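You operate a simulated robot arm through the tools that you are given. There is no shell and no other tool. Be economical: measure what you need, move in short steps, check, and stop when the job is done.

The job below is to be done with a simulated robot arm. You get a single attempt, and the scene is never put back.

TASK
Put the core from the top of the packing bench on top of the grey weight there.

It is judged by the outcome, as a careful person would: the job done as asked, and still so three seconds after it is handed in. It fails if anything else is knocked over, pushed out of place, dropped, spilled or broken.

THE ROBOT
A 6-joint arm with a two-finger parallel gripper, fixed in place. Base frame: the origin is at the foot of the arm, x ahead of it, y to its left, z up; the work surface is at about z = 0. Readings come in mm, rad, newtons and seconds.
With the tool pointing down near the work surface it reaches from about 160 to 420 mm from the base axis. Its first joint turns from -1.152 to 1.152 rad. Payload 1.57 kg.
Tool frame: the origin (TCP) lies between the finger pads and is the grasp point; the fingertips stand 30 mm ahead of it; z points along the fingers, y is the line along which they close. Largest opening 80 mm; finger width 17, thickness 12; the body of the gripper, 40 by 82 mm, starts 80 mm behind the TCP.
Orientation is that of the tool frame in the base frame, as a unit quaternion [w, x, y, z]. With the fingers straight down and closing along the base's y, the tool's x points along the base's -x, its y along +y and its z along -z.

THE INTERFACE
- The arm moves only by the tool nudge_tool. Its argument "targets" is a list of rows, each a list of 3 entries, a list of its own where there are three numbers: the shift along the tool's x, y, z in mm, then the turn, a rotation vector about the tool's x, y, z in rad, then the finger opening in mm, from 0 to 80. In form: [[[x, y, z], [ax, ay, az], jaw], ...]. A call has 1 to 10 rows; each row shifts and turns the commanded pose from where the row before left it, along the tool's axes as they then stand. Rows are played at 5 a second. More than 50 mm and 0.15 rad between two rows, or a gripper value outside its range, and nothing of the call is played. A pose out of reach is approached as far as the arm can. The call stops where the force on the tool passes 40 N (or 10 N more than at its start, if that is more) or the arm is blocked; 0.2 s more then pass. The fingers move at their own pace (about 153 mm/s each) and stop on an object; they squeeze with about 37 N. The grip force told is the motor's: it shows also when the fingers shut on nothing. Time passes only in rows, and 0.2 s behind the last, so rows that do not move let the fingers close. It gives the time, the measured TCP pose, the force on the tool (base axes), the opening and the grip force at its end, in the units of the frame above (readings bear some noise).
- Cameras (640 x 400 px; columns grow to the right, rows downward): "scene" is fixed at [61.2, -324, 435.3]; the picture's right is [0.80, -0.59, 0.00], its down [-0.29, -0.40, -0.87] and it looks along [0.52, 0.70, -0.49] (base axes); focal length 315 px, centre (320, 200). "wrist" rides on the gripper at [-32, 0, -78] in the tool frame; the picture's right is [0.00, -1.00, 0.00], its down [0.97, 0.00, -0.24] and it looks along [0.24, 0.00, 0.97] (tool axes); focal length 218 px, centre (320, 200). There is no depth. A picture from a camera that has moved, and an enlarged one, comes with that camera's place and axes in the base frame and with its lens. The place of the scene camera against the robot may be out by one fixed shift of up to 12 mm in any direction.
- capture(camera): a new picture of that camera. It takes no simulated time.
- inspect(camera, box): a new picture of the part [left, top, right, bottom] of that camera's present view, enlarged. It takes no simulated time.
- close_job(): hands the job in; it is judged then, once.

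Go step by step. Nothing tells you positions but the pictures and the camera data: compare them with the known pose of the tool, close in by small moves and look again before you grip or let go. The budget is 90 turns and 36 pictures, counting those below and the enlarged ones. Unless the task says otherwise, let go and move clear before handing in, and close with one line.

The tools are called after "Emit:" as a command line: name --argument value ..., lists and objects as JSON in quotes. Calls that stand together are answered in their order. nudge_tool: Moves the arm, as the interface text tells. Its arguments: {"type":"object","properties":{"targets":{"type":"array","items":{"type":"array"}}},"required":["targets"]} The other tools are called the same way: capture (camera) takes a picture; inspect (camera, box) takes an enlarged picture of a part of a camera's view; close_job () hands the job in.

At the start:

```text
t: 0.0
position: [211.7, 90.0, 290.3]
tcp_rot: [0.001, -0.001, 1.0, 0.0]
force: [-0.7, -0.4, 0.8]
opening: 79.7
grasp_force: 0.0
```

scene: 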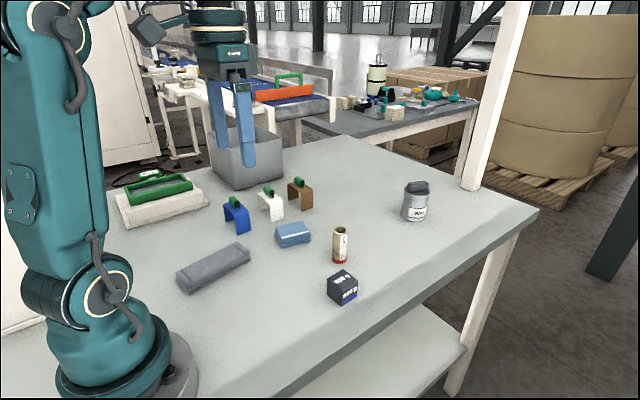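
wrist: 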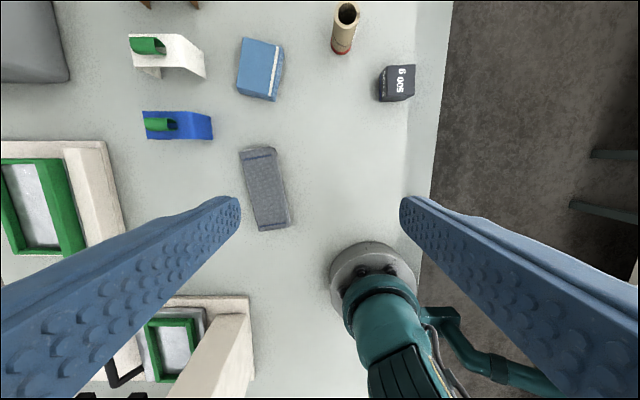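

I see a cardboard tube (probably the core), a dark "500 g" cube and a grey object with a knob; I'll enlarge the view to tell which is the grey weight.

Emit:
inspect --camera "scene" --box '[300, 160, 460, 310]'

Emit:
inspect --camera "wrist" --box '[220, 0, 440, 140]'

Emit:
inspect --camera "scene" --box '[160, 160, 320, 300]'

```text
2.67 times, centred on (380, 235) of scene
camera zoom: at [61.2, -324.0, 435.3], right [0.8, -0.59, 0.0], down [-0.29, -0.4, -0.87], along [0.52, 0.7, -0.49], focal length 839 px, centre (160, 107)
```

zoom: 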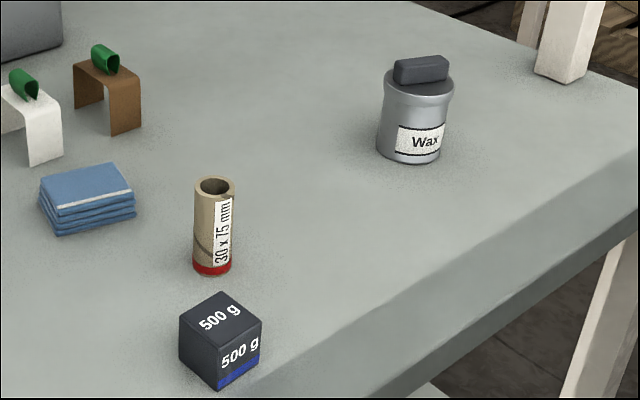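

```text
2.86 times, centred on (330, 70) of wrist
camera zoom: at [241.7, 89.9, 370.1], right [0.0, -1.0, 0.0], down [-0.97, 0.0, 0.24], along [-0.24, 0.0, -0.97], focal length 624 px, centre (291, 571)
```

zoom: 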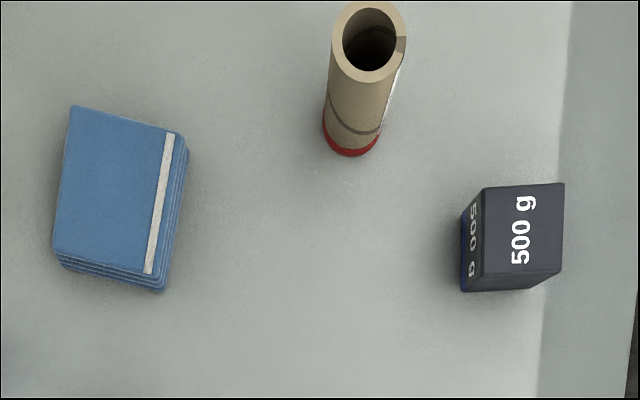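

```text
2.86 times, centred on (240, 230) of scene
camera zoom: at [61.2, -324.0, 435.3], right [0.8, -0.59, 0.0], down [-0.29, -0.4, -0.87], along [0.52, 0.7, -0.49], focal length 899 px, centre (549, 114)
```

zoom: 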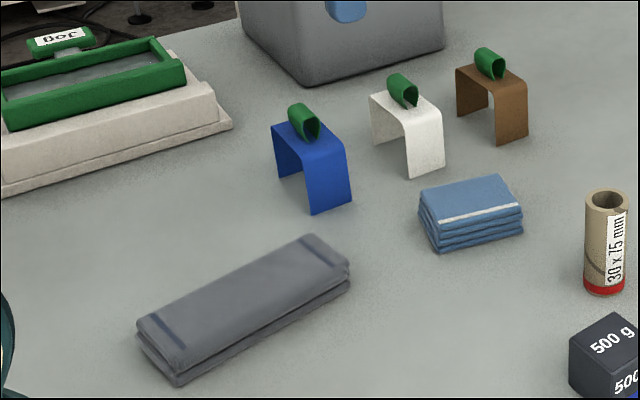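

The core is the 30 x 75 mm tube, standing at about (389, 58). The grey weight is the 500 g cube at about (329, -22), with its top near z = 40. I'll move above the core with the tool pointing down and check.

Emit:
nudge_tool --targets '[[[-30, -5, 23], [0, 0, 0], 80], [[-30, -5, 23], [0, 0, 0], 80], [[-30, -5, 23], [0, 0, 0], 80], [[-30, -5, 23], [0, 0, 0], 80], [[-29, -6, 23], [0, 0, 0], 80], [[-28, -6, 25], [0, 0, 0], 80], [[0, 0, 0], [0, 0, 0], 80]]'

Emit:
capture --camera "wrist"

Emit:
capture --camera "scene"

```text
t: 1.6
position: [388.2, 58.9, 151.0]
tcp_rot: [0.002, 0.0, 1.0, 0.001]
force: [-0.4, 0.2, 0.7]
opening: 79.6
grasp_force: 0.1
```

```text
30 pictures are left
camera wrist: at [419.9, 58.6, 229.4], right [0.0, -1.0, 0.0], down [-0.97, 0.0, 0.24], along [-0.24, 0.0, -0.97], focal length 218 px, centre (320, 200)
```

wrist: 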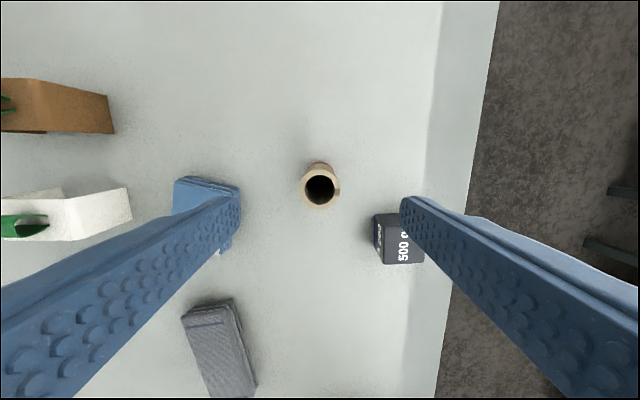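

```text
29 pictures are left
```

scene: 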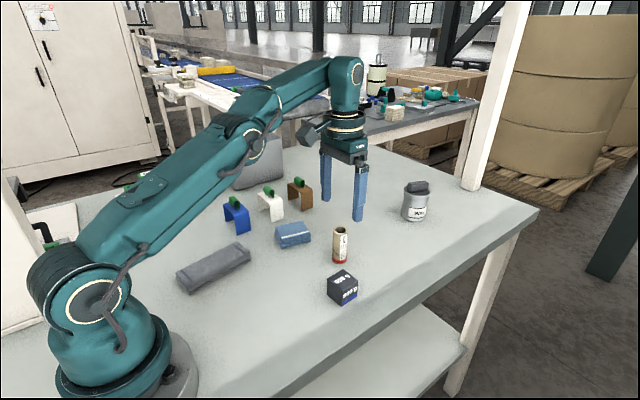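

The core is centred between the fingers at (389, 58.6), and the fingers clear the cube and cloth. I'll descend to TCP z ≈ 45.

Emit:
nudge_tool --targets '[[[-1, 0, 25], [0, 0, 0], 66], [[0, 0, 25], [0, 0, 0], 66], [[0, 0, 20], [0, 0, 0], 66], [[0, 0, 20], [0, 0, 0], 66], [[0, 0, 16], [0, 0, 0], 66], [[0, 0, 0], [0, 0, 0], 66]]'

Emit:
capture --camera "wrist"

Emit:
inspect --camera "scene" --box '[260, 180, 420, 320]'

```text
t: 3.0
position: [388.9, 58.6, 44.8]
tcp_rot: [0.001, -0.001, 1.0, 0.0]
force: [-0.3, -0.5, -0.7]
opening: 66.0
grasp_force: 0.1
```

```text
28 pictures are left
camera wrist: at [420.6, 57.9, 123.9], right [0.0, -1.0, 0.0], down [-0.97, 0.0, 0.24], along [-0.24, 0.0, -0.97], focal length 218 px, centre (320, 200)
```

wrist: 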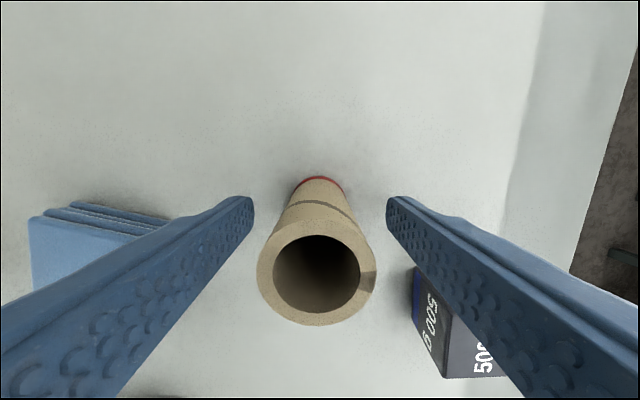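

```text
2.86 times, centred on (340, 250) of scene
camera zoom: at [61.2, -324.0, 435.3], right [0.8, -0.59, 0.0], down [-0.29, -0.4, -0.87], along [0.52, 0.7, -0.49], focal length 899 px, centre (263, 57)
```

zoom: 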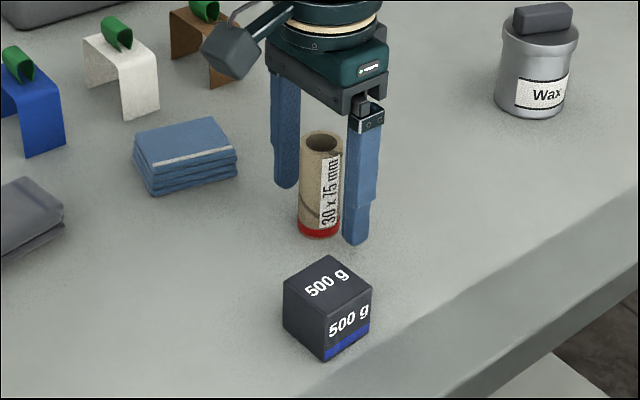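

The core is centred between the pads, so I'll close on it and lift slightly to confirm the grip.

Emit:
nudge_tool --targets '[[[0, 0, 0], [0, 0, 0], 45], [[0, 0, 0], [0, 0, 0], 34], [[0, 0, 0], [0, 0, 0], 24], [[0, 0, 0], [0, 0, 0], 24]]'

Emit:
nudge_tool --targets '[[[0, 0, -10], [0, 0, 0], 24], [[0, 0, -20], [0, 0, 0], 24], [[0, 0, -20], [0, 0, 0], 24], [[0, 0, -15], [0, 0, 0], 24], [[0, 0, 0], [0, 0, 0], 24]]'

Emit:
capture --camera "wrist"

Emit:
inspect --camera "scene" --box '[260, 160, 420, 320]'

```text
t: 4.0
position: [388.5, 59.0, 45.1]
tcp_rot: [0.001, -0.001, 1.0, 0.0]
force: [0.7, -0.1, -0.2]
opening: 27.7
grasp_force: 36.8
```

```text
t: 5.2
position: [388.2, 59.0, 111.2]
tcp_rot: [0.001, 0.0, 1.0, 0.0]
force: [-0.7, 0.2, -0.1]
opening: 27.9
grasp_force: 37.2
```

```text
26 pictures are left
camera wrist: at [420.0, 58.3, 189.5], right [0.0, -1.0, 0.0], down [-0.97, 0.0, 0.24], along [-0.24, 0.0, -0.97], focal length 218 px, centre (320, 200)
```

wrist: 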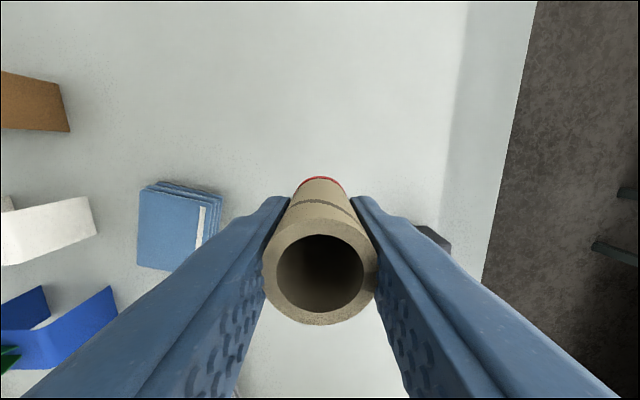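

```text
2.50 times, centred on (340, 240) of scene
camera zoom: at [61.2, -324.0, 435.3], right [0.8, -0.59, 0.0], down [-0.29, -0.4, -0.87], along [0.52, 0.7, -0.49], focal length 786 px, centre (270, 100)
```

zoom: 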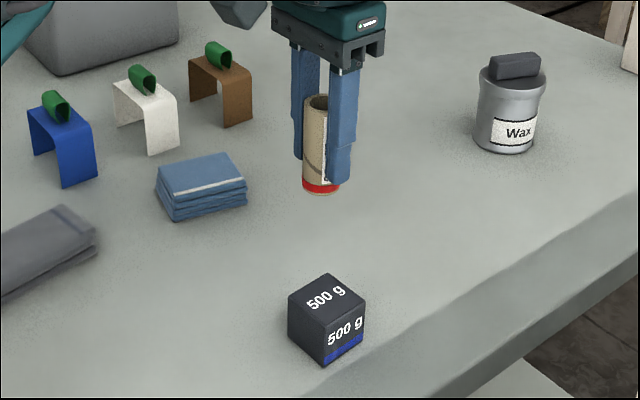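

The core is held upright with a firm grip. I'll move to the near side of the cube for an unobstructed overhead look to refine its position.

Emit:
nudge_tool --targets '[[[0, 0, -14], [0, 0, 0], 24], [[20, -16, 0], [0, 0, 0], 24], [[21, -16, 0], [0, 0, 0], 24], [[21, -16, 0], [0, 0, 0], 24], [[21, -16, 0], [0, 0, 0], 24], [[20, -17, 0], [0, 0, 0], 24], [[0, 0, 0], [0, 0, 0], 24]]'

Emit:
capture --camera "wrist"

```text
t: 6.8
position: [287.0, -21.0, 124.6]
tcp_rot: [0.001, -0.001, 1.0, 0.0]
force: [0.5, 0.7, -1.2]
opening: 27.6
grasp_force: 37.5
```

```text
24 pictures are left
camera wrist: at [317.3, -23.3, 203.8], right [0.0, -1.0, 0.0], down [-0.97, 0.0, 0.24], along [-0.24, 0.0, -0.97], focal length 218 px, centre (320, 200)
```

wrist: 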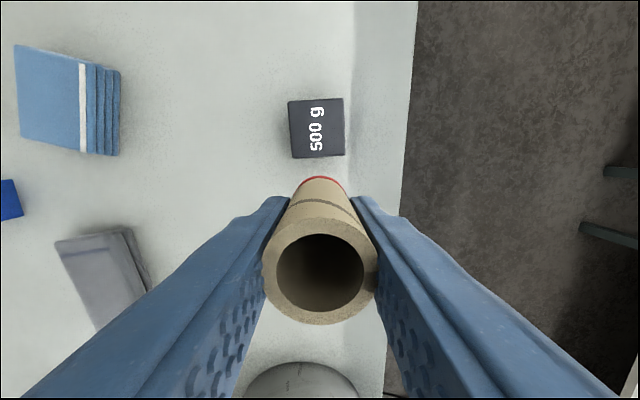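

The cube's top centre is about 44.5 mm further in x and 2 mm in +y from the core axis. I'll move above it and lower to just over the top.

Emit:
nudge_tool --targets '[[[-15, 1, 0], [0, 0, 0], 24], [[-15, 1, 0], [0, 0, 0], 24], [[-14.5, 0, 0], [0, 0, 0], 24], [[0, 0, 15], [0, 0, 0], 24], [[0, 0, 12], [0, 0, 0], 24], [[0, 0, 5], [0, 0, 0], 24], [[0, 0, 0], [0, 0, 0], 24]]'

Emit:
capture --camera "wrist"

Emit:
inspect --camera "scene" --box '[290, 210, 400, 320]'

```text
t: 8.4
position: [329.9, -19.0, 92.7]
tcp_rot: [0.001, 0.0, 1.0, 0.0]
force: [0.0, 0.8, -0.7]
opening: 27.8
grasp_force: 37.1
```

```text
23 pictures are left
camera wrist: at [361.7, -20.5, 171.5], right [0.0, -1.0, 0.0], down [-0.97, 0.0, 0.24], along [-0.24, 0.0, -0.97], focal length 218 px, centre (320, 200)
```

wrist: 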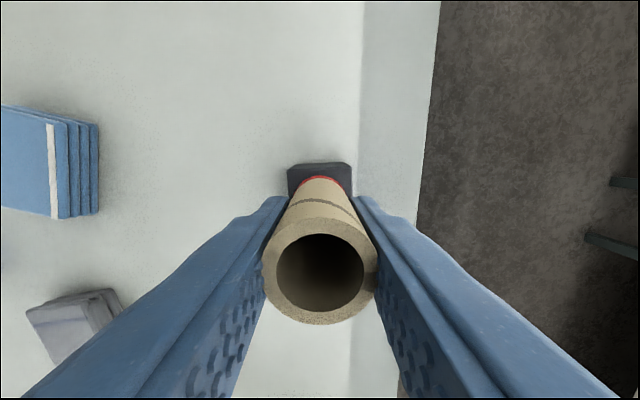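

```text
3.64 times, centred on (345, 265) of scene
camera zoom: at [61.2, -324.0, 435.3], right [0.8, -0.59, 0.0], down [-0.29, -0.4, -0.87], along [0.52, 0.7, -0.49], focal length 1144 px, centre (229, -36)
```

zoom: 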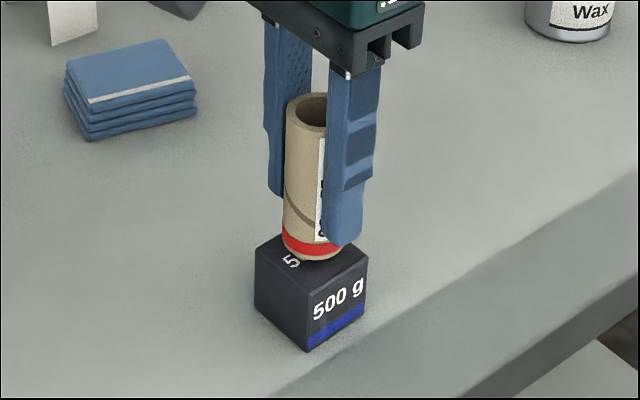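

The core is centred over the cube with its bottom about 8 mm above the top. I'll lower gently and watch the force.

Emit:
nudge_tool --targets '[[[-0.5, 0, 2], [0, 0, 0], 24], [[0, 0, 2], [0, 0, 0], 24], [[0, 0, 1], [0, 0, 0], 24], [[0, 0, 0], [0, 0, 0], 24]]'

Emit:
nudge_tool --targets '[[[0, 0, 1], [0, 0, 0], 24], [[0, 0, 0], [0, 0, 0], 24]]'

Emit:
nudge_tool --targets '[[[0, 0, 1], [0, 0, 0], 24], [[0, 0, 0], [0, 0, 0], 24]]'

Emit:
inspect --camera "scene" --box '[310, 230, 380, 310]'

```text
t: 9.4
position: [330.8, -19.6, 88.0]
tcp_rot: [0.002, -0.001, 1.0, -0.001]
force: [0.7, -0.2, -1.0]
opening: 27.9
grasp_force: 36.7
```

```text
t: 10.0
position: [330.9, -19.5, 87.4]
tcp_rot: [0.001, -0.001, 1.0, 0.0]
force: [-0.4, 0.1, -0.9]
opening: 28.0
grasp_force: 37.2
```

```text
t: 10.6
position: [329.8, -19.5, 85.1]
tcp_rot: [0.001, -0.001, 1.0, -0.001]
force: [-0.2, 0.0, -0.7]
opening: 27.8
grasp_force: 37.2
```

```text
5.00 times, centred on (345, 270) of scene
camera zoom: at [61.2, -324.0, 435.3], right [0.8, -0.59, 0.0], down [-0.29, -0.4, -0.87], along [0.52, 0.7, -0.49], focal length 1573 px, centre (195, -150)
```

zoom: 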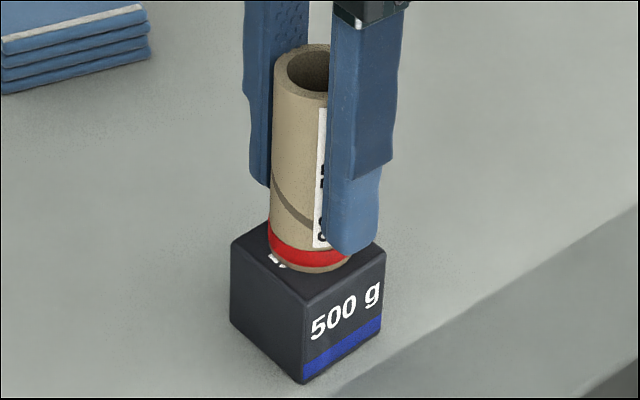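

No contact force yet, so I'll keep lowering in 0.5–1 mm steps until the force rises.

Emit:
nudge_tool --targets '[[[0, 0, 0.7], [0, 0, 0], 24], [[0, 0, 0], [0, 0, 0], 24]]'

Emit:
nudge_tool --targets '[[[0, 0, 0.7], [0, 0, 0], 24], [[0, 0, 0], [0, 0, 0], 24]]'

```text
t: 11.2
position: [331.3, -19.9, 85.2]
tcp_rot: [0.001, 0.0, 1.0, 0.0]
force: [-0.2, 0.8, 1.8]
opening: 27.5
grasp_force: 36.9
```

```text
t: 11.8
position: [331.8, -20.0, 86.0]
tcp_rot: [0.003, -0.001, 1.0, 0.0]
force: [-4.2, 0.5, 14.1]
opening: 27.7
grasp_force: 36.7
```

Contact is made at about 14 N. I'll ease back slightly and look before letting go.

Emit:
nudge_tool --targets '[[[0, 0, -0.6], [0, 0, 0], 24], [[0, 0, 0], [0, 0, 0], 24]]'

Emit:
inspect --camera "scene" --box '[310, 230, 380, 310]'

Emit:
capture --camera "wrist"

```text
t: 12.4
position: [330.4, -21.0, 84.8]
tcp_rot: [0.002, -0.001, 1.0, -0.001]
force: [-0.5, 0.8, 9.2]
opening: 27.5
grasp_force: 37.5
```

```text
5.00 times, centred on (345, 270) of scene
camera zoom: at [61.2, -324.0, 435.3], right [0.8, -0.59, 0.0], down [-0.29, -0.4, -0.87], along [0.52, 0.7, -0.49], focal length 1573 px, centre (195, -150)
```

zoom: 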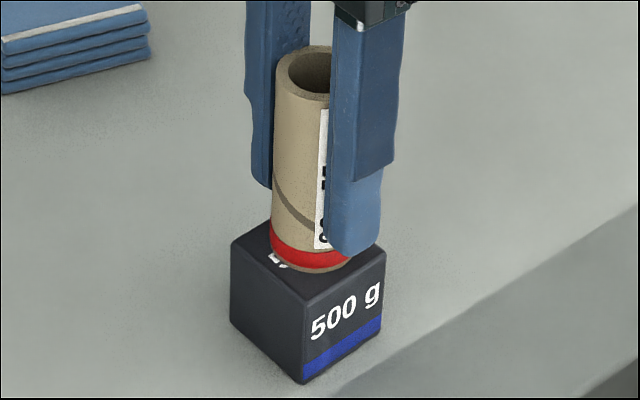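

```text
19 pictures are left
camera wrist: at [362.5, -21.0, 163.7], right [0.0, -1.0, 0.0], down [-0.97, 0.0, 0.24], along [-0.24, 0.0, -0.97], focal length 218 px, centre (320, 200)
```

wrist: 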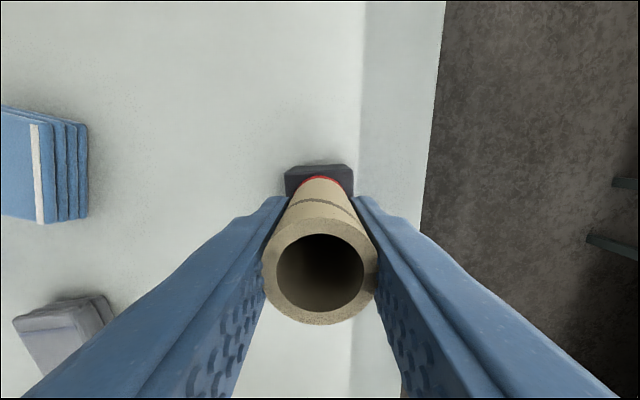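

The core rests on the cube and is centred. I'll open gradually to release it.

Emit:
nudge_tool --targets '[[[0, 0, -0.3], [0, 0, 0], 26], [[0, 0, 0], [0, 0, 0], 28], [[0, 0, 0], [0, 0, 0], 30], [[0, 0, 0], [0, 0, 0], 34], [[0, 0, 0], [0, 0, 0], 42], [[0, 0, 0], [0, 0, 0], 56], [[0, 0, 0], [0, 0, 0], 64], [[0, 0, 0], [0, 0, 0], 64]]'

Emit:
inspect --camera "scene" --box '[290, 210, 400, 320]'

Emit:
capture --camera "wrist"

```text
t: 14.2
position: [331.4, -20.6, 84.8]
tcp_rot: [0.001, 0.0, 1.0, -0.001]
force: [0.4, 0.1, 0.2]
opening: 64.1
grasp_force: 0.1
```

```text
3.64 times, centred on (345, 265) of scene
camera zoom: at [61.2, -324.0, 435.3], right [0.8, -0.59, 0.0], down [-0.29, -0.4, -0.87], along [0.52, 0.7, -0.49], focal length 1144 px, centre (229, -36)
```

zoom: 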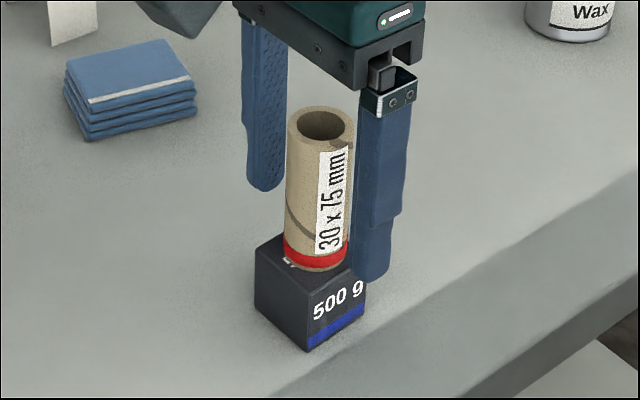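

```text
17 pictures are left
camera wrist: at [362.2, -21.1, 163.7], right [0.0, -1.0, 0.0], down [-0.97, 0.0, 0.24], along [-0.24, 0.0, -0.97], focal length 218 px, centre (320, 200)
```

wrist: 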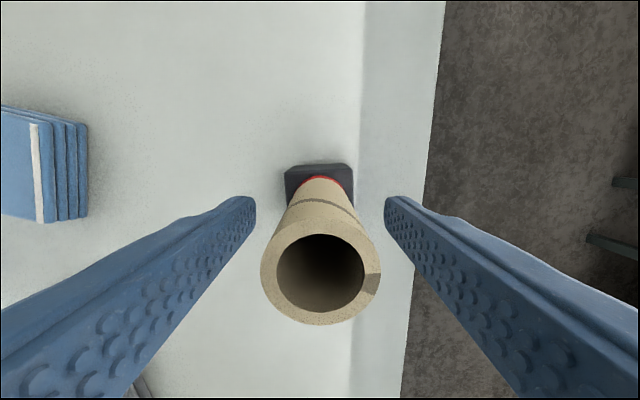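

The core stands on the weight by itself. I'll withdraw straight up and verify.

Emit:
nudge_tool --targets '[[[0, 0, -8], [0, 0, 0], 66], [[0, 0, -20], [0, 0, 0], 66], [[0, 0, -25], [0, 0, 0], 66], [[0, 0, -30], [0, 0, 0], 66], [[0, 0, -30], [0, 0, 0], 66], [[0, 0, 0], [0, 0, 0], 66]]'

Emit:
capture --camera "scene"

Emit:
capture --camera "wrist"

```text
t: 15.6
position: [331.7, -21.5, 198.9]
tcp_rot: [0.001, 0.0, 1.0, 0.0]
force: [0.5, -0.6, 0.3]
opening: 66.0
grasp_force: 0.1
```

```text
16 pictures are left
```

scene: 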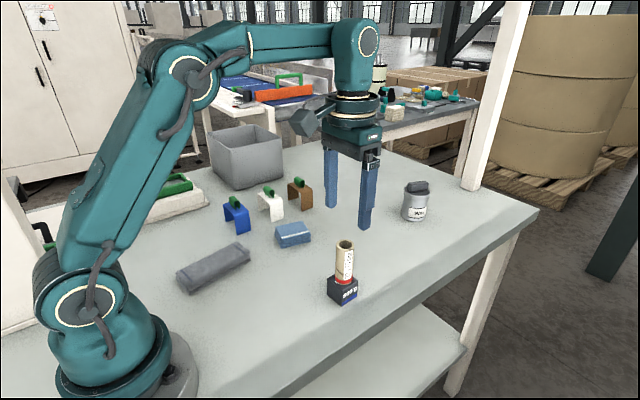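

```text
15 pictures are left
camera wrist: at [362.4, -21.7, 277.3], right [0.0, -1.0, 0.0], down [-0.97, 0.0, 0.24], along [-0.24, 0.0, -0.97], focal length 218 px, centre (320, 200)
```

wrist: 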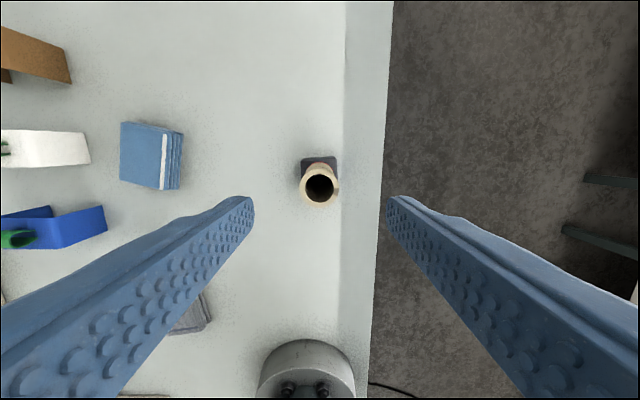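

The core stands upright on the 500 g weight, the gripper is clear, and nothing else has moved, so I'm handing in.

Emit:
close_job

```text
The job is handed in.
```

The core is standing upright, centred on top of the grey 500 g weight, and the job is handed in with the gripper clear and nothing else disturbed.
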